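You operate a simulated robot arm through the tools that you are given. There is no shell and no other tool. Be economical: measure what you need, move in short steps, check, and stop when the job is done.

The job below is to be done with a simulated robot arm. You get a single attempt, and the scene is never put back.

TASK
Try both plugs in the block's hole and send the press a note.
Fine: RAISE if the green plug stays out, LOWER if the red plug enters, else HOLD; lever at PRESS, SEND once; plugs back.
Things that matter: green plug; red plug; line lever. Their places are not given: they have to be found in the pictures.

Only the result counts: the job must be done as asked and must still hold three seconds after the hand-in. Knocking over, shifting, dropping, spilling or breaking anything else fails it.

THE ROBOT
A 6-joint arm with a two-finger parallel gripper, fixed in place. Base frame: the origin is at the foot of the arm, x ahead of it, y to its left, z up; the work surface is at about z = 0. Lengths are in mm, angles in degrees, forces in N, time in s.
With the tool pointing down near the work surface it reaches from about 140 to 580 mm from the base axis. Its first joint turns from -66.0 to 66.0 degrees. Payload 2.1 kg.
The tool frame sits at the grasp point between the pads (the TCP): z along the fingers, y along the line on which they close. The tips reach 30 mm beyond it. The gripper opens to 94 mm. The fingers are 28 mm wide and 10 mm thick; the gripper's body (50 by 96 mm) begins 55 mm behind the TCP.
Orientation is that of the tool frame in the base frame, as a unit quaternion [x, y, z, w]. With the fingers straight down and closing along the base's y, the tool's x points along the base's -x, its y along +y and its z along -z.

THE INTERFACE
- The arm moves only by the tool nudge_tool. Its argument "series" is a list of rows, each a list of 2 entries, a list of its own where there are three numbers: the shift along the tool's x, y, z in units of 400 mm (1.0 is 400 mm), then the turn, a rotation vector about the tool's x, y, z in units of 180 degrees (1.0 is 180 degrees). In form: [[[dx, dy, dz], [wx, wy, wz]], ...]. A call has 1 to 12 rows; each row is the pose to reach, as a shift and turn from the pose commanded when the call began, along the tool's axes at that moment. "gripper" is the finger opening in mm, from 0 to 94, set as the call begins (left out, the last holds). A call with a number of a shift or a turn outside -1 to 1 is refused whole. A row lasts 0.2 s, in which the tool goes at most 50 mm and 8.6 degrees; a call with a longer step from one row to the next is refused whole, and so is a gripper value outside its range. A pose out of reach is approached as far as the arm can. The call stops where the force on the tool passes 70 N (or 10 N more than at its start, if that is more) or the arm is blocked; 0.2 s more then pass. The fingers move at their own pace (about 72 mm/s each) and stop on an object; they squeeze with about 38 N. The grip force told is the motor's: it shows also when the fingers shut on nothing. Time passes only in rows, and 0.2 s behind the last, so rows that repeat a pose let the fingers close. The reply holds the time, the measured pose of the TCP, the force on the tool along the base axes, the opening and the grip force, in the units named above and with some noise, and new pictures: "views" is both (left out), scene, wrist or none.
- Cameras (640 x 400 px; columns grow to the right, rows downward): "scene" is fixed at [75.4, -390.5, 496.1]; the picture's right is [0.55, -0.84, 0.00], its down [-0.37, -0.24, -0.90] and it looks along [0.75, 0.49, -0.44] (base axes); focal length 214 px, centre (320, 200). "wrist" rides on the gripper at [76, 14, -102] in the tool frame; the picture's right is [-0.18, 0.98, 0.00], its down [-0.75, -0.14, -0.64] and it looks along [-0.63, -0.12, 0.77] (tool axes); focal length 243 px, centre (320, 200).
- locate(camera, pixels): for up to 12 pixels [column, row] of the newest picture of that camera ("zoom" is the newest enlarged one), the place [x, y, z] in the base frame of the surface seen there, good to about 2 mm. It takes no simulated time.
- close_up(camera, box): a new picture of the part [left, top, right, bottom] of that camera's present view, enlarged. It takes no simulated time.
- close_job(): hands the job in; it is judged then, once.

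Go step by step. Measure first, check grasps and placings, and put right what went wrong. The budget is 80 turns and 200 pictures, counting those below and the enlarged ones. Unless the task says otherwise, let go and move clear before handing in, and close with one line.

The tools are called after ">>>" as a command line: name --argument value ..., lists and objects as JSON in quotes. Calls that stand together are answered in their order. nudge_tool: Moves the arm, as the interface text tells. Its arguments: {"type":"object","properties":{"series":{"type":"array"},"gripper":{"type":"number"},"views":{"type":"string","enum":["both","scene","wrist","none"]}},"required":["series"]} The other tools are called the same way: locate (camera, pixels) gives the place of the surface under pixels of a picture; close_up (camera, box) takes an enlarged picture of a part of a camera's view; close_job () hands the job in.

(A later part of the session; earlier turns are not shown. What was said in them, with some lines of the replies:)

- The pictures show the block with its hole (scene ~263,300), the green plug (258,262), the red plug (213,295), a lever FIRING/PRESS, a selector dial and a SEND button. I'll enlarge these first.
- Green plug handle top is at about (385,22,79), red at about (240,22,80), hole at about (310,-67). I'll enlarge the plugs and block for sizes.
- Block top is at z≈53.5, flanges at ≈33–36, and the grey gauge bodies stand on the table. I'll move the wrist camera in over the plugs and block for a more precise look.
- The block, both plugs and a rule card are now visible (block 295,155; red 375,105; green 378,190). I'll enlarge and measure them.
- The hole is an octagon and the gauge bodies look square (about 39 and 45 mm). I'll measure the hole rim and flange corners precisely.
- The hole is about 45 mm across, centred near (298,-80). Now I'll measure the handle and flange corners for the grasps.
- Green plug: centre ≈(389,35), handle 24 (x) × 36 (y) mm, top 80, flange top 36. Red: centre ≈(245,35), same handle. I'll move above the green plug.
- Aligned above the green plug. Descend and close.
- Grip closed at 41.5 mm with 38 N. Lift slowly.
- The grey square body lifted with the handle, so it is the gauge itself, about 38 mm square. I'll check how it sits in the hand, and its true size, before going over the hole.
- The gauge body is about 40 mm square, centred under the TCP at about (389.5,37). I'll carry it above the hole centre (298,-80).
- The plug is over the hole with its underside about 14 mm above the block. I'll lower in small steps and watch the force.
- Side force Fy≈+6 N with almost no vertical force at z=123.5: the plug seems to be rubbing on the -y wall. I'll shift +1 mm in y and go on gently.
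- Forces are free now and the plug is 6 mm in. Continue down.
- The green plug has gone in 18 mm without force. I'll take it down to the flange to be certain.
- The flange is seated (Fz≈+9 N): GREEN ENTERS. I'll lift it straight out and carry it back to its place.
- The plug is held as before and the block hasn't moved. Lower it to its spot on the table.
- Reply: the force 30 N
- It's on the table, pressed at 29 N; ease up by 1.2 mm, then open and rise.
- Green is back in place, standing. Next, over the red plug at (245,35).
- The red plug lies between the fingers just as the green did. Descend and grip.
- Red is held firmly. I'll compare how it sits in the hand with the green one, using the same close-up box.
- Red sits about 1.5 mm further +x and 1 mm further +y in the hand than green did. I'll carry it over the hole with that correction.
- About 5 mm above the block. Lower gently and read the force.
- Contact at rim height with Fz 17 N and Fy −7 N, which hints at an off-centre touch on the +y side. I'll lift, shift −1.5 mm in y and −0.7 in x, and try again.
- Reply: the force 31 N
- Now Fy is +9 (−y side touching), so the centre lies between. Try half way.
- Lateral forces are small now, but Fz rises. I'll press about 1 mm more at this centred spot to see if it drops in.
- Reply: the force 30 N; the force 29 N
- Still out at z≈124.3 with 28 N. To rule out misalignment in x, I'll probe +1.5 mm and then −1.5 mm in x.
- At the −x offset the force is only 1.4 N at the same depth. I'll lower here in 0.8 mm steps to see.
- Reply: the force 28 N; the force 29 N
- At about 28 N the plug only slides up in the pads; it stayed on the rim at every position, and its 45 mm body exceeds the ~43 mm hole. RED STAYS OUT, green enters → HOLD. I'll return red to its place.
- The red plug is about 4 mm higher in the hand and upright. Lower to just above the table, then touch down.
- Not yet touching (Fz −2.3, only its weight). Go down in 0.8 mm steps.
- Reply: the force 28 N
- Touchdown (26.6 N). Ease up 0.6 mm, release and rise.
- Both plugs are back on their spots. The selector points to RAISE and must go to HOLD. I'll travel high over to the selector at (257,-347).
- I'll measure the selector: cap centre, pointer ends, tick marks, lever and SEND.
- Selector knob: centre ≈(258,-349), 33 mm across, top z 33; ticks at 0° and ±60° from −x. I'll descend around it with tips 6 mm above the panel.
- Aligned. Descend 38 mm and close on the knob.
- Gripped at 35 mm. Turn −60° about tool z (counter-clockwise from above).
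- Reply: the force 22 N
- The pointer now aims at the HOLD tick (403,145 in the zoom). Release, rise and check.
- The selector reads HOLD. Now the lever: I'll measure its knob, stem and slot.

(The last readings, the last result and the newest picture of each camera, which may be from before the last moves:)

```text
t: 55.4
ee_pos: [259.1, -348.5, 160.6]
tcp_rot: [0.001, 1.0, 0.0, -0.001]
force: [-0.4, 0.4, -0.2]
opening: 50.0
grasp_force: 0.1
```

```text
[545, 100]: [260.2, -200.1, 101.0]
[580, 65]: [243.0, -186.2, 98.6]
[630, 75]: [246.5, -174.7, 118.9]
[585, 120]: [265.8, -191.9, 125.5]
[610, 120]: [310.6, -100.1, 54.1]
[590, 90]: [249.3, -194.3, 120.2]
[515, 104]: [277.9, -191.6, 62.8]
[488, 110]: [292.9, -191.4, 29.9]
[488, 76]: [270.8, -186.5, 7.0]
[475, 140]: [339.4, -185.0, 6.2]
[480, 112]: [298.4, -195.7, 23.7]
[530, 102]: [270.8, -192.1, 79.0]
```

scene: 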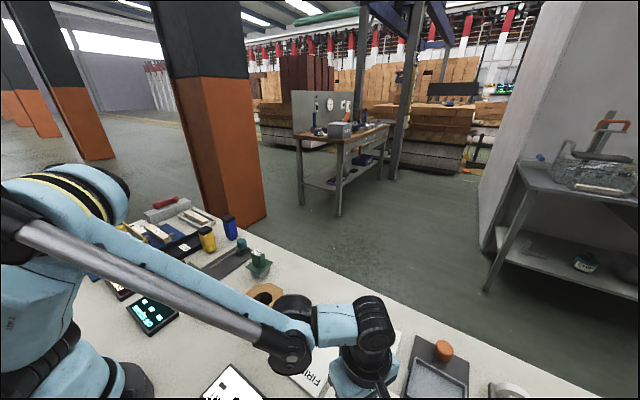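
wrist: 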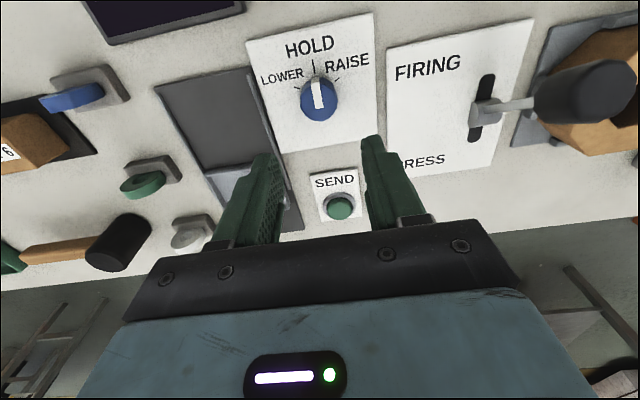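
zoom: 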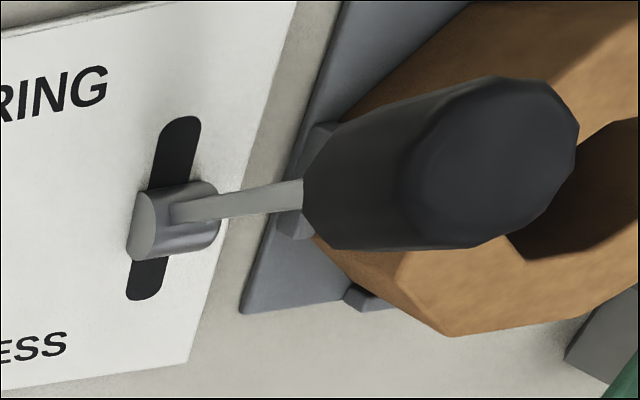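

Lever: pivot ≈(303,-187,14), leaning 24° to −x, knob centre ≈(255,-186,105). I'll go behind it on the −x side with closed fingers.

>>> nudge_tool --series '[[[0.04, 0.09, 0], [0, 0, 0]], [[0.08, 0.18, 0], [0, 0, 0]], [[0.12, 0.27, 0], [0, 0, 0]], [[0.14, 0.36, 0], [0, 0, 0]], [[0.14, 0.4075, 0], [0, 0, 0]], [[0.14, 0.4075, 0.06], [0, 0, 0]], [[0.14, 0.4075, 0.1125], [0, 0, 0]], [[0.14, 0.4075, 0.1125], [0, 0, 0]]]' --gripper 0

>>> close_up --camera "scene" --box '[220, 260, 380, 390]'

```text
t: 57.2
ee_pos: [202.5, -184.6, 115.6]
tcp_rot: [0.001, 1.0, 0.0, -0.001]
force: [-0.2, -0.2, 0.5]
opening: 0.1
grasp_force: 32.8
```

scene: 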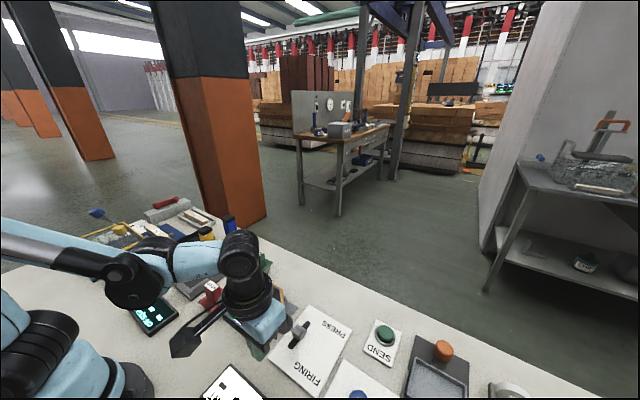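
wrist: 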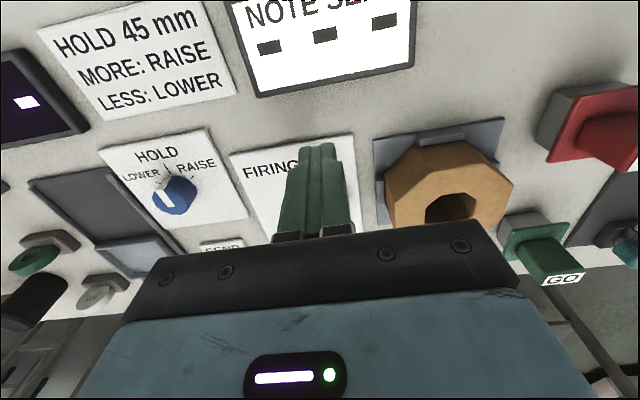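

```text
3.08 times, centred on (300, 325) of scene
```

zoom: 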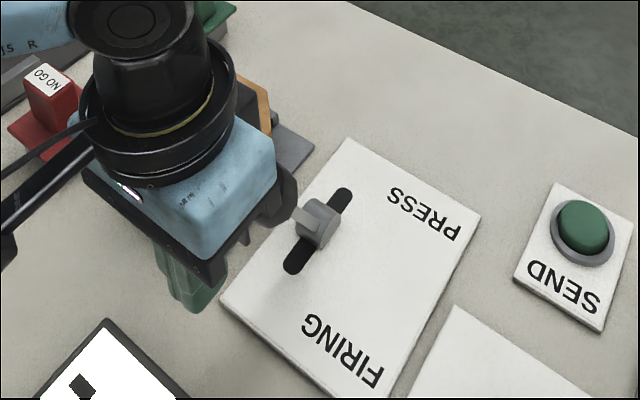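

Fingers are behind the lever knob. Push in +x by 60 mm in small rows.

>>> nudge_tool --series '[[[-0.025, 0, 0], [0, 0, 0]], [[-0.045, 0, 0], [0, 0, 0]], [[-0.065, 0, 0], [0, 0, 0]], [[-0.085, 0, 0], [0, 0, 0]], [[-0.105, 0, 0], [0, 0, 0]], [[-0.125, 0, 0], [0, 0, 0]], [[-0.145, 0, 0], [0, 0, 0]], [[-0.145, 0, 0], [0, 0, 0]]]'

>>> close_up --camera "scene" --box '[220, 260, 380, 390]'

```text
t: 59.0
ee_pos: [260.2, -185.1, 115.4]
tcp_rot: [0.0, 1.0, 0.0, 0.0]
force: [-1.3, 0.2, 0.1]
opening: 0.4
grasp_force: 33.2
```

scene: 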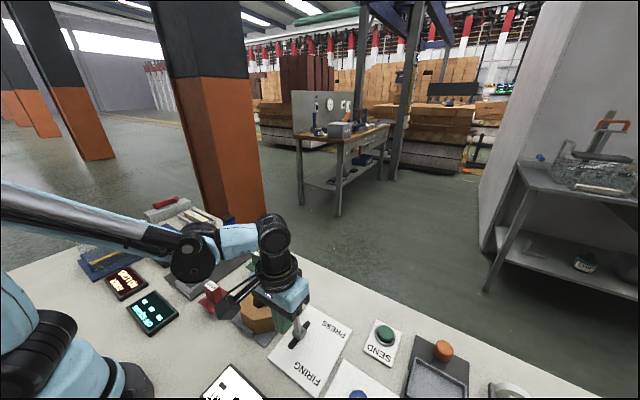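
wrist: 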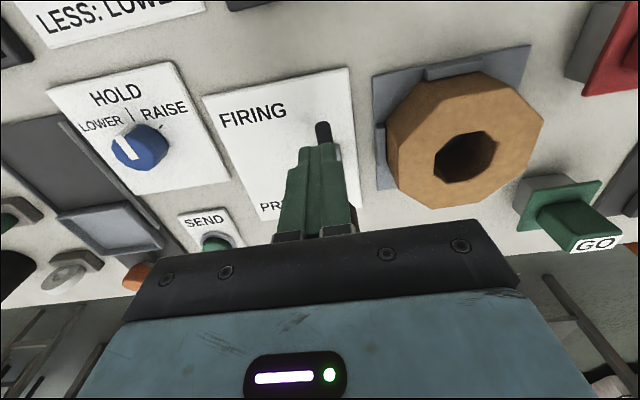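

```text
3.08 times, centred on (300, 325) of scene
```

zoom: 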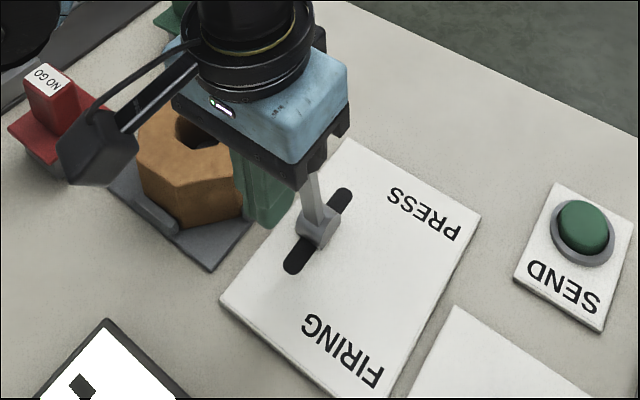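

The lever follows with little force and is near vertical. Continue 40 mm.

>>> nudge_tool --series '[[[-0.02, 0, 0], [0, 0, 0]], [[-0.04, 0, 0], [0, 0, 0]], [[-0.06, 0, 0], [0, 0, 0]], [[-0.08, 0, 0], [0, 0, 0]], [[-0.1, 0, 0], [0, 0, 0]], [[-0.1, 0, 0], [0, 0, 0]]]'

>>> close_up --camera "scene" --box '[220, 260, 380, 390]'

```text
t: 60.4
ee_pos: [300.9, -185.6, 113.4]
tcp_rot: [0.0, 1.0, 0.0, 0.0]
force: [-0.4, 0.5, -0.1]
opening: 0.0
grasp_force: 33.0
```

scene: 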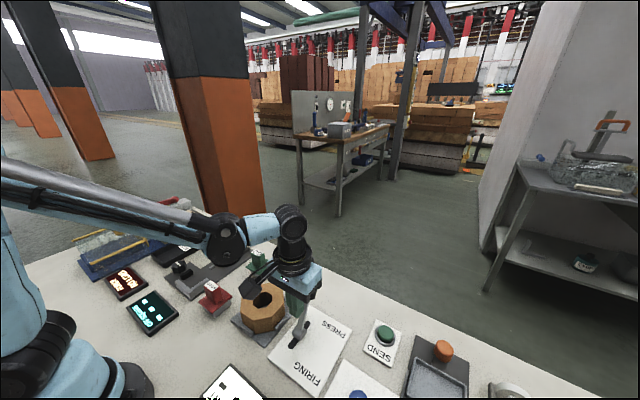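
wrist: 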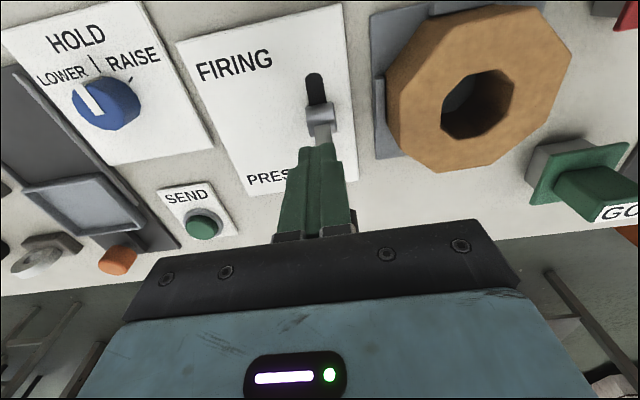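

```text
3.08 times, centred on (300, 325) of scene
```

zoom: 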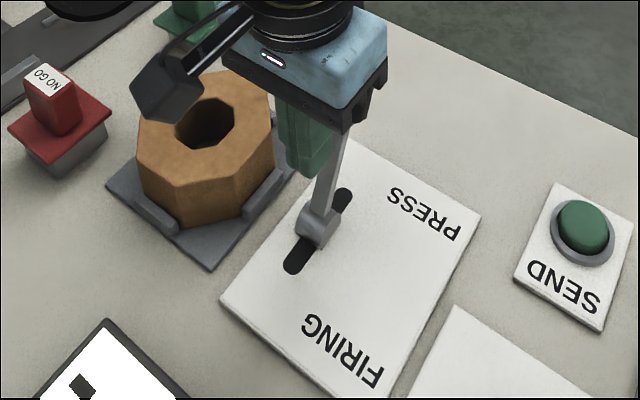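

Still no resistance; push on in small pieces, watching the force for the end stop.

>>> nudge_tool --series '[[[-0.01, 0, 0], [0, 0, 0]], [[-0.02, 0, 0], [0, 0, 0]], [[-0.02, 0, 0], [0, 0, 0]]]' --views "none"

>>> nudge_tool --series '[[[-0.01, 0, 0], [0, 0, 0]], [[-0.01, 0, 0], [0, 0, 0]]]' --views "both"

>>> close_up --camera "scene" --box '[220, 260, 380, 390]'

```text
t: 61.2
ee_pos: [307.8, -185.2, 114.8]
tcp_rot: [0.0, 1.0, 0.0, 0.0]
force: [0.0, 0.0, 0.2]
opening: 0.2
grasp_force: 32.4
```

```text
t: 61.8
ee_pos: [311.8, -185.9, 115.5]
tcp_rot: [0.0, 1.0, 0.001, -0.002]
force: [-13.2, 3.1, 2.1]
opening: 0.0
grasp_force: 32.4
```

scene: 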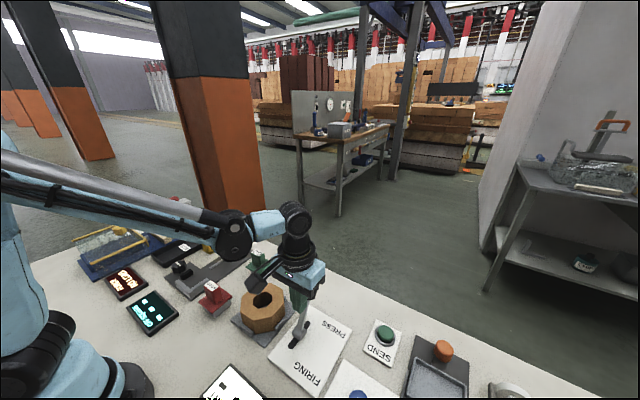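
wrist: 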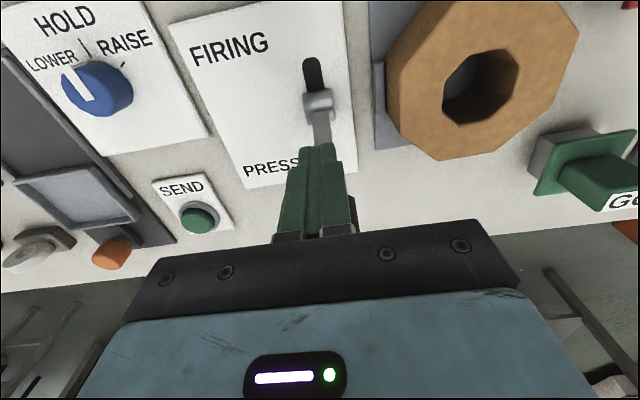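

```text
3.08 times, centred on (300, 325) of scene
```

zoom: 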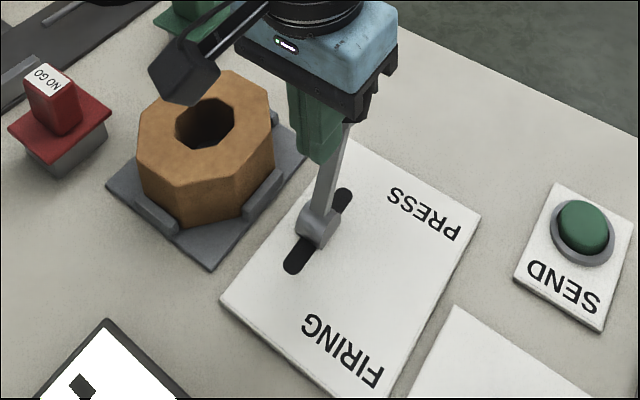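

Resistance −13 N: end stop reached. Back off to −x and up, and check the lever.

>>> nudge_tool --series '[[[0.05, 0, 0], [0, 0, 0]], [[0.15, 0, 0], [0, 0, 0]], [[0.2, 0, -0.06], [0, 0, 0]], [[0.2, 0, -0.16], [0, 0, 0]], [[0.2, 0, -0.24], [0, 0, 0]], [[0.2, 0, -0.24], [0, 0, 0]]]'

>>> close_up --camera "scene" --box '[220, 260, 420, 390]'

>>> close_up --camera "wrist" --box '[180, 60, 360, 240]'

```text
t: 63.2
ee_pos: [232.0, -186.3, 212.6]
tcp_rot: [0.0, 1.0, 0.0, 0.0]
force: [-0.4, 0.1, -0.7]
opening: 0.1
grasp_force: 32.9
```

scene: 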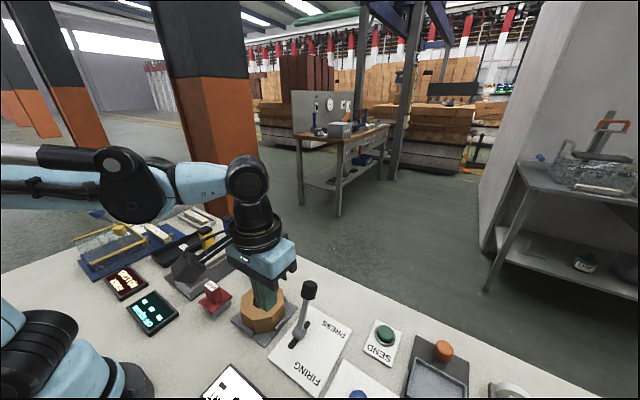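
wrist: 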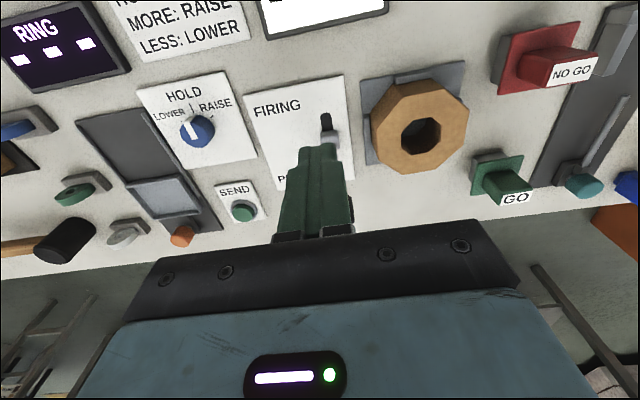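

```text
3.08 times, centred on (320, 325) of scene
```

zoom: 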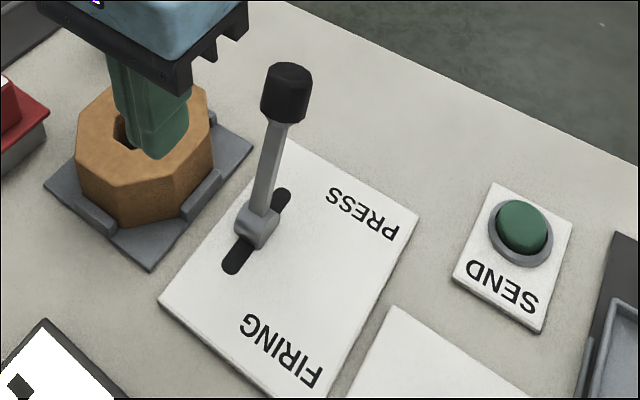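

```text
2.22 times, centred on (270, 150) of wrist
```

zoom: 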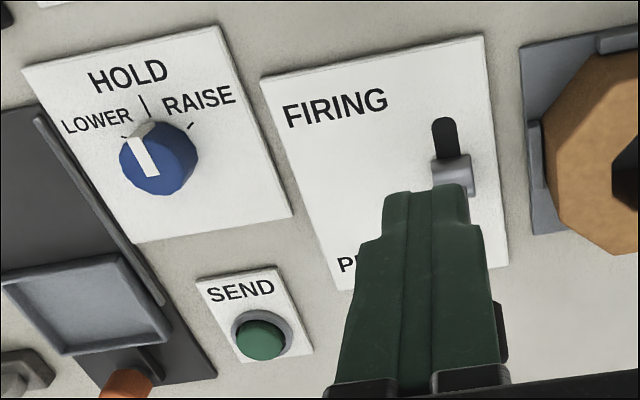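

The lever now leans towards PRESS; I'll measure its angle and the SEND button.

>>> close_up --camera "scene" --box '[270, 270, 410, 380]'

>>> locate --camera "scene" --pixels '[[304, 319], [306, 310], [308, 303], [309, 295], [309, 287], [300, 335], [385, 332], [380, 330], [390, 334], [385, 337], [384, 326]]'

```text
3.64 times, centred on (340, 325) of scene
```

zoom: 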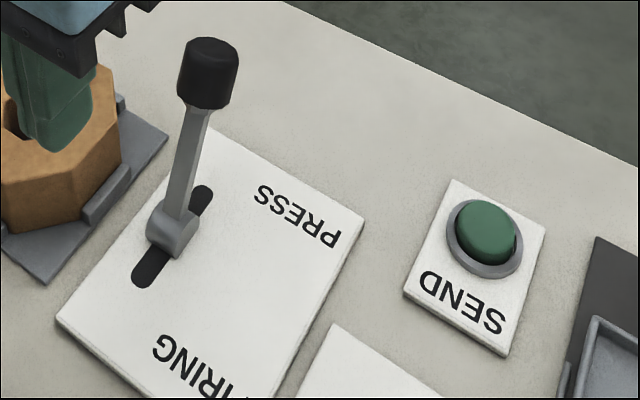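

```text
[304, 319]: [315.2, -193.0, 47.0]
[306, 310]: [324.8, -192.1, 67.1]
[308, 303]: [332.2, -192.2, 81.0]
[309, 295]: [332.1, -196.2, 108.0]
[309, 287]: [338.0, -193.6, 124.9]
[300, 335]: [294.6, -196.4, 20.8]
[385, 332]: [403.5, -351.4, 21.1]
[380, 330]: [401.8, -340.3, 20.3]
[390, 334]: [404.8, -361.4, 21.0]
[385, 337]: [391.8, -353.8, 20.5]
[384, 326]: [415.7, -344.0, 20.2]
```

Lever leans 26° to PRESS, a mirror of where it began, so it is at its end. SEND cap is at ≈(403,-351), top z 21. I'll move above it with closed fingers.

>>> nudge_tool --series '[[[-0.06, -0.08, 0], [0, 0, 0]], [[-0.13, -0.16, 0], [0, 0, 0]], [[-0.2, -0.24, 0], [0, 0, 0]], [[-0.28, -0.32, 0], [0, 0, 0]], [[-0.36, -0.39, 0], [0, 0, 0]], [[-0.428, -0.4125, 0], [0, 0, 0]], [[-0.428, -0.4125, 0.1], [0, 0, 0]], [[-0.428, -0.4125, 0.2], [0, 0, 0]], [[-0.428, -0.4125, 0.3], [0, 0, 0]], [[-0.428, -0.4125, 0.34], [0, 0, 0]], [[-0.428, -0.4125, 0.34], [0, 0, 0]]]' --gripper 0

>>> close_up --camera "wrist" --box '[220, 60, 420, 240]'

>>> close_up --camera "scene" --box '[320, 270, 460, 380]'

```text
t: 65.6
ee_pos: [404.8, -349.7, 73.3]
tcp_rot: [0.0, 1.0, 0.0, 0.0]
force: [0.1, -0.5, 0.0]
opening: 0.0
grasp_force: 33.3
```

scene: 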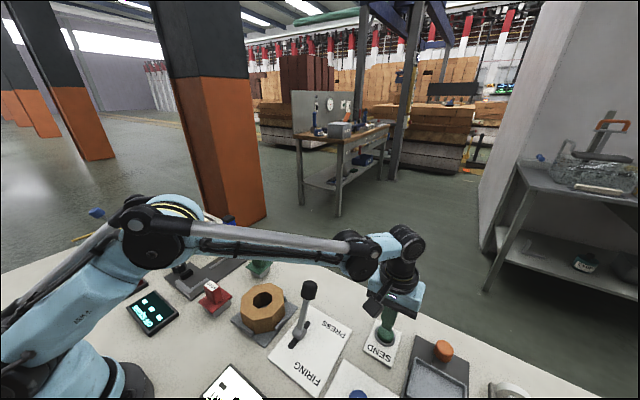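
wrist: 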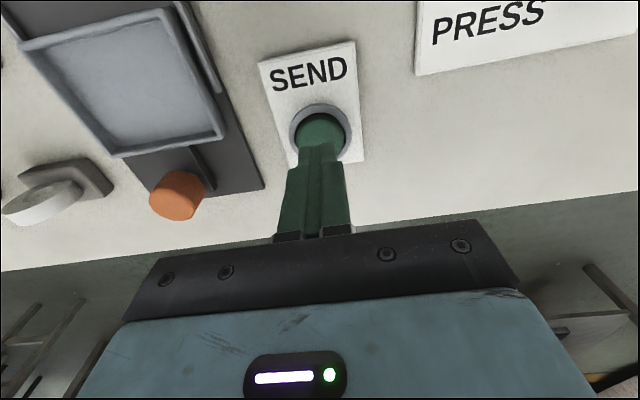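

```text
2.22 times, centred on (320, 150) of wrist
```

zoom: 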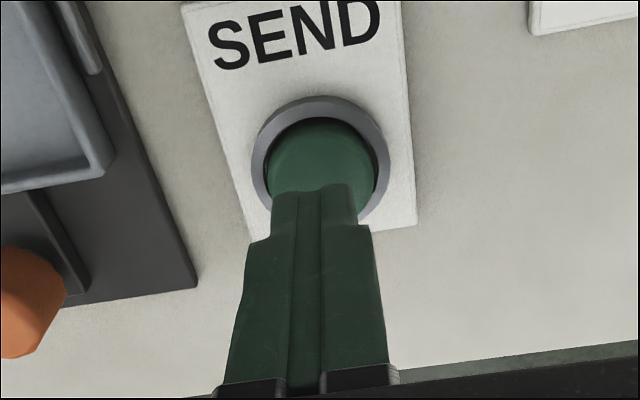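

```text
3.64 times, centred on (390, 325) of scene
```

zoom: 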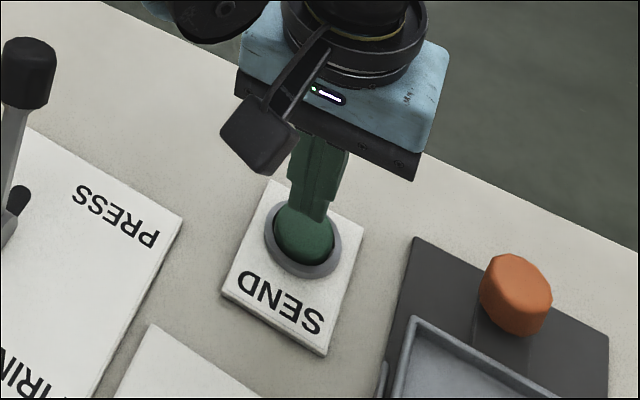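

Over the button. Lower onto it and press in stages without letting go.

>>> nudge_tool --series '[[[0, 0, 0.03], [0, 0, 0]], [[0, 0, 0.05], [0, 0, 0]], [[0, 0, 0.0625], [0, 0, 0]], [[0, 0, 0.0625], [0, 0, 0]]]' --views "none"

>>> nudge_tool --series '[[[0, 0, 0.004], [0, 0, 0]], [[0, 0, 0.0075], [0, 0, 0]], [[0, 0, 0.0075], [0, 0, 0]]]' --views "both"

>>> close_up --camera "scene" --box '[180, 340, 290, 400]'

```text
t: 66.6
ee_pos: [405.0, -350.5, 50.9]
tcp_rot: [-0.001, 1.0, 0.0, 0.0]
force: [0.6, -0.4, 0.7]
opening: 0.2
grasp_force: 32.8
```

```text
t: 67.4
ee_pos: [404.4, -349.7, 47.5]
tcp_rot: [0.0, 1.0, 0.0, 0.0]
force: [1.9, 0.0, 3.7]
opening: 0.0
grasp_force: 32.9
```

scene: 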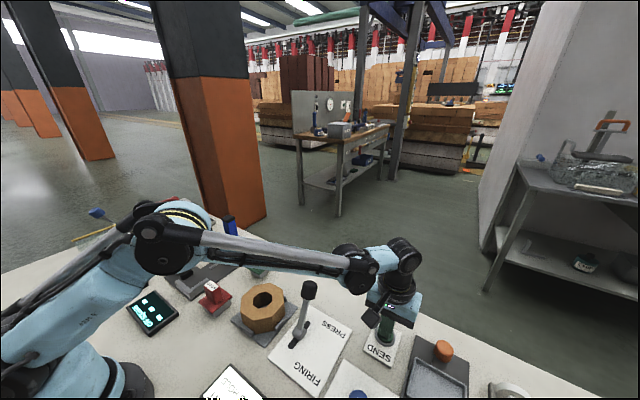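
wrist: 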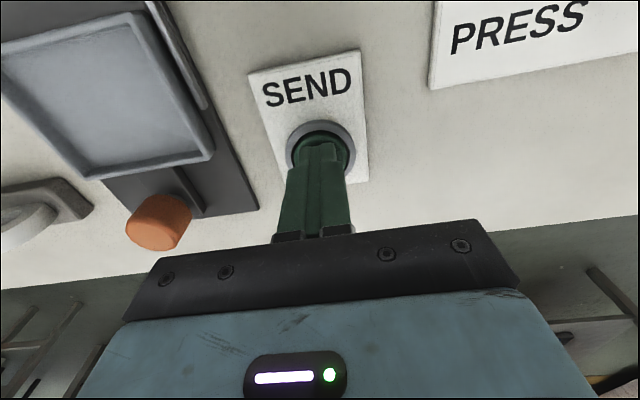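

```text
5.82 times, centred on (235, 370) of scene
```

zoom: 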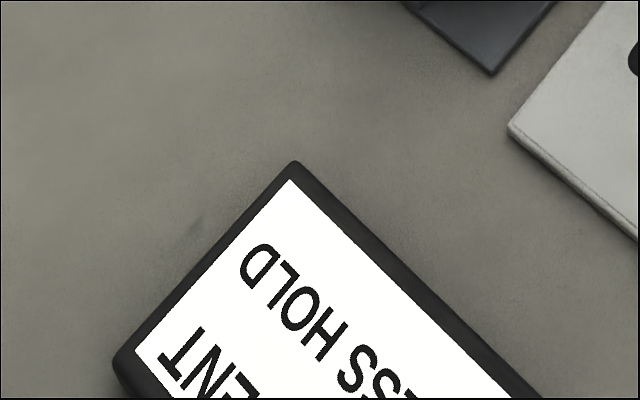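

The display has changed to "NOTE SENT … PRESS HOLD": the press registered. I'll lift off and make a final check.

>>> nudge_tool --series '[[[0, 0, -0.05], [0, 0, 0]], [[0, 0, -0.15], [0, 0, 0]], [[0, 0, -0.27], [0, 0, 0]], [[0, 0, -0.39], [0, 0, 0]], [[0.08, 0.05, -0.45], [0, 0, 0]], [[0.16, 0.12, -0.5], [0, 0, 0]], [[0.24, 0.2, -0.5], [0, 0, 0]], [[0.32, 0.28, -0.5], [0, 0, 0]], [[0.4, 0.36, -0.5], [0, 0, 0]], [[0.4, 0.36, -0.5], [0, 0, 0]]]'

>>> close_up --camera "wrist" --box '[80, 0, 560, 240]'

>>> close_up --camera "scene" --box '[180, 240, 420, 400]'

```text
t: 69.6
ee_pos: [243.4, -207.2, 248.3]
tcp_rot: [0.0, 1.0, 0.0, 0.001]
force: [-0.5, -0.8, -0.1]
opening: 0.0
grasp_force: 32.9
```

scene: 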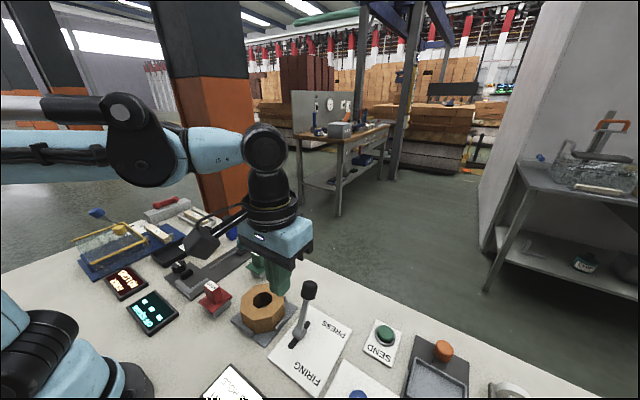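
wrist: 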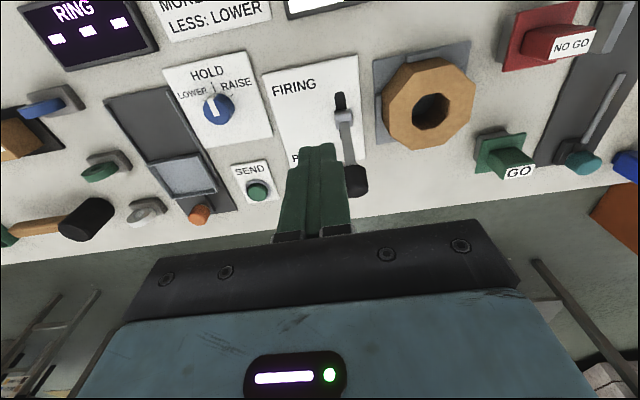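

```text
1.33 times, centred on (320, 120) of wrist
```

zoom: 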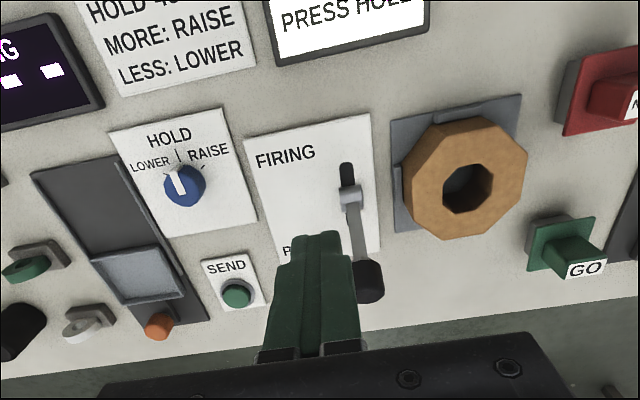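

```text
2.50 times, centred on (300, 320) of scene
```

zoom: 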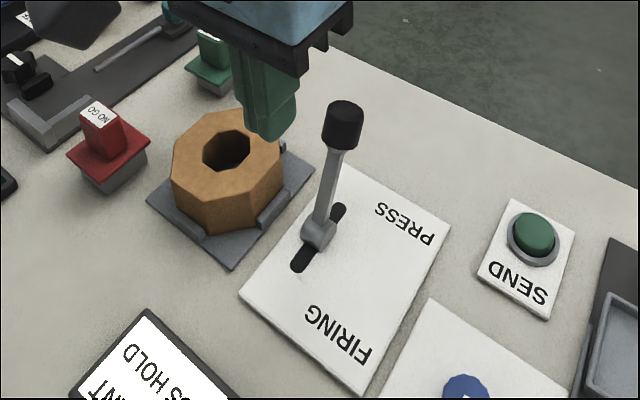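

The display reads "NOTE SENT: PRESS HOLD", the lever is at PRESS, the selector is on HOLD, both plugs stand in their places and the hand is clear. I'm handing in.

>>> close_job

```text
The job is handed in.
```

The green plug went in and the red plug stayed out, so I sent HOLD to PRESS once and put both plugs back.
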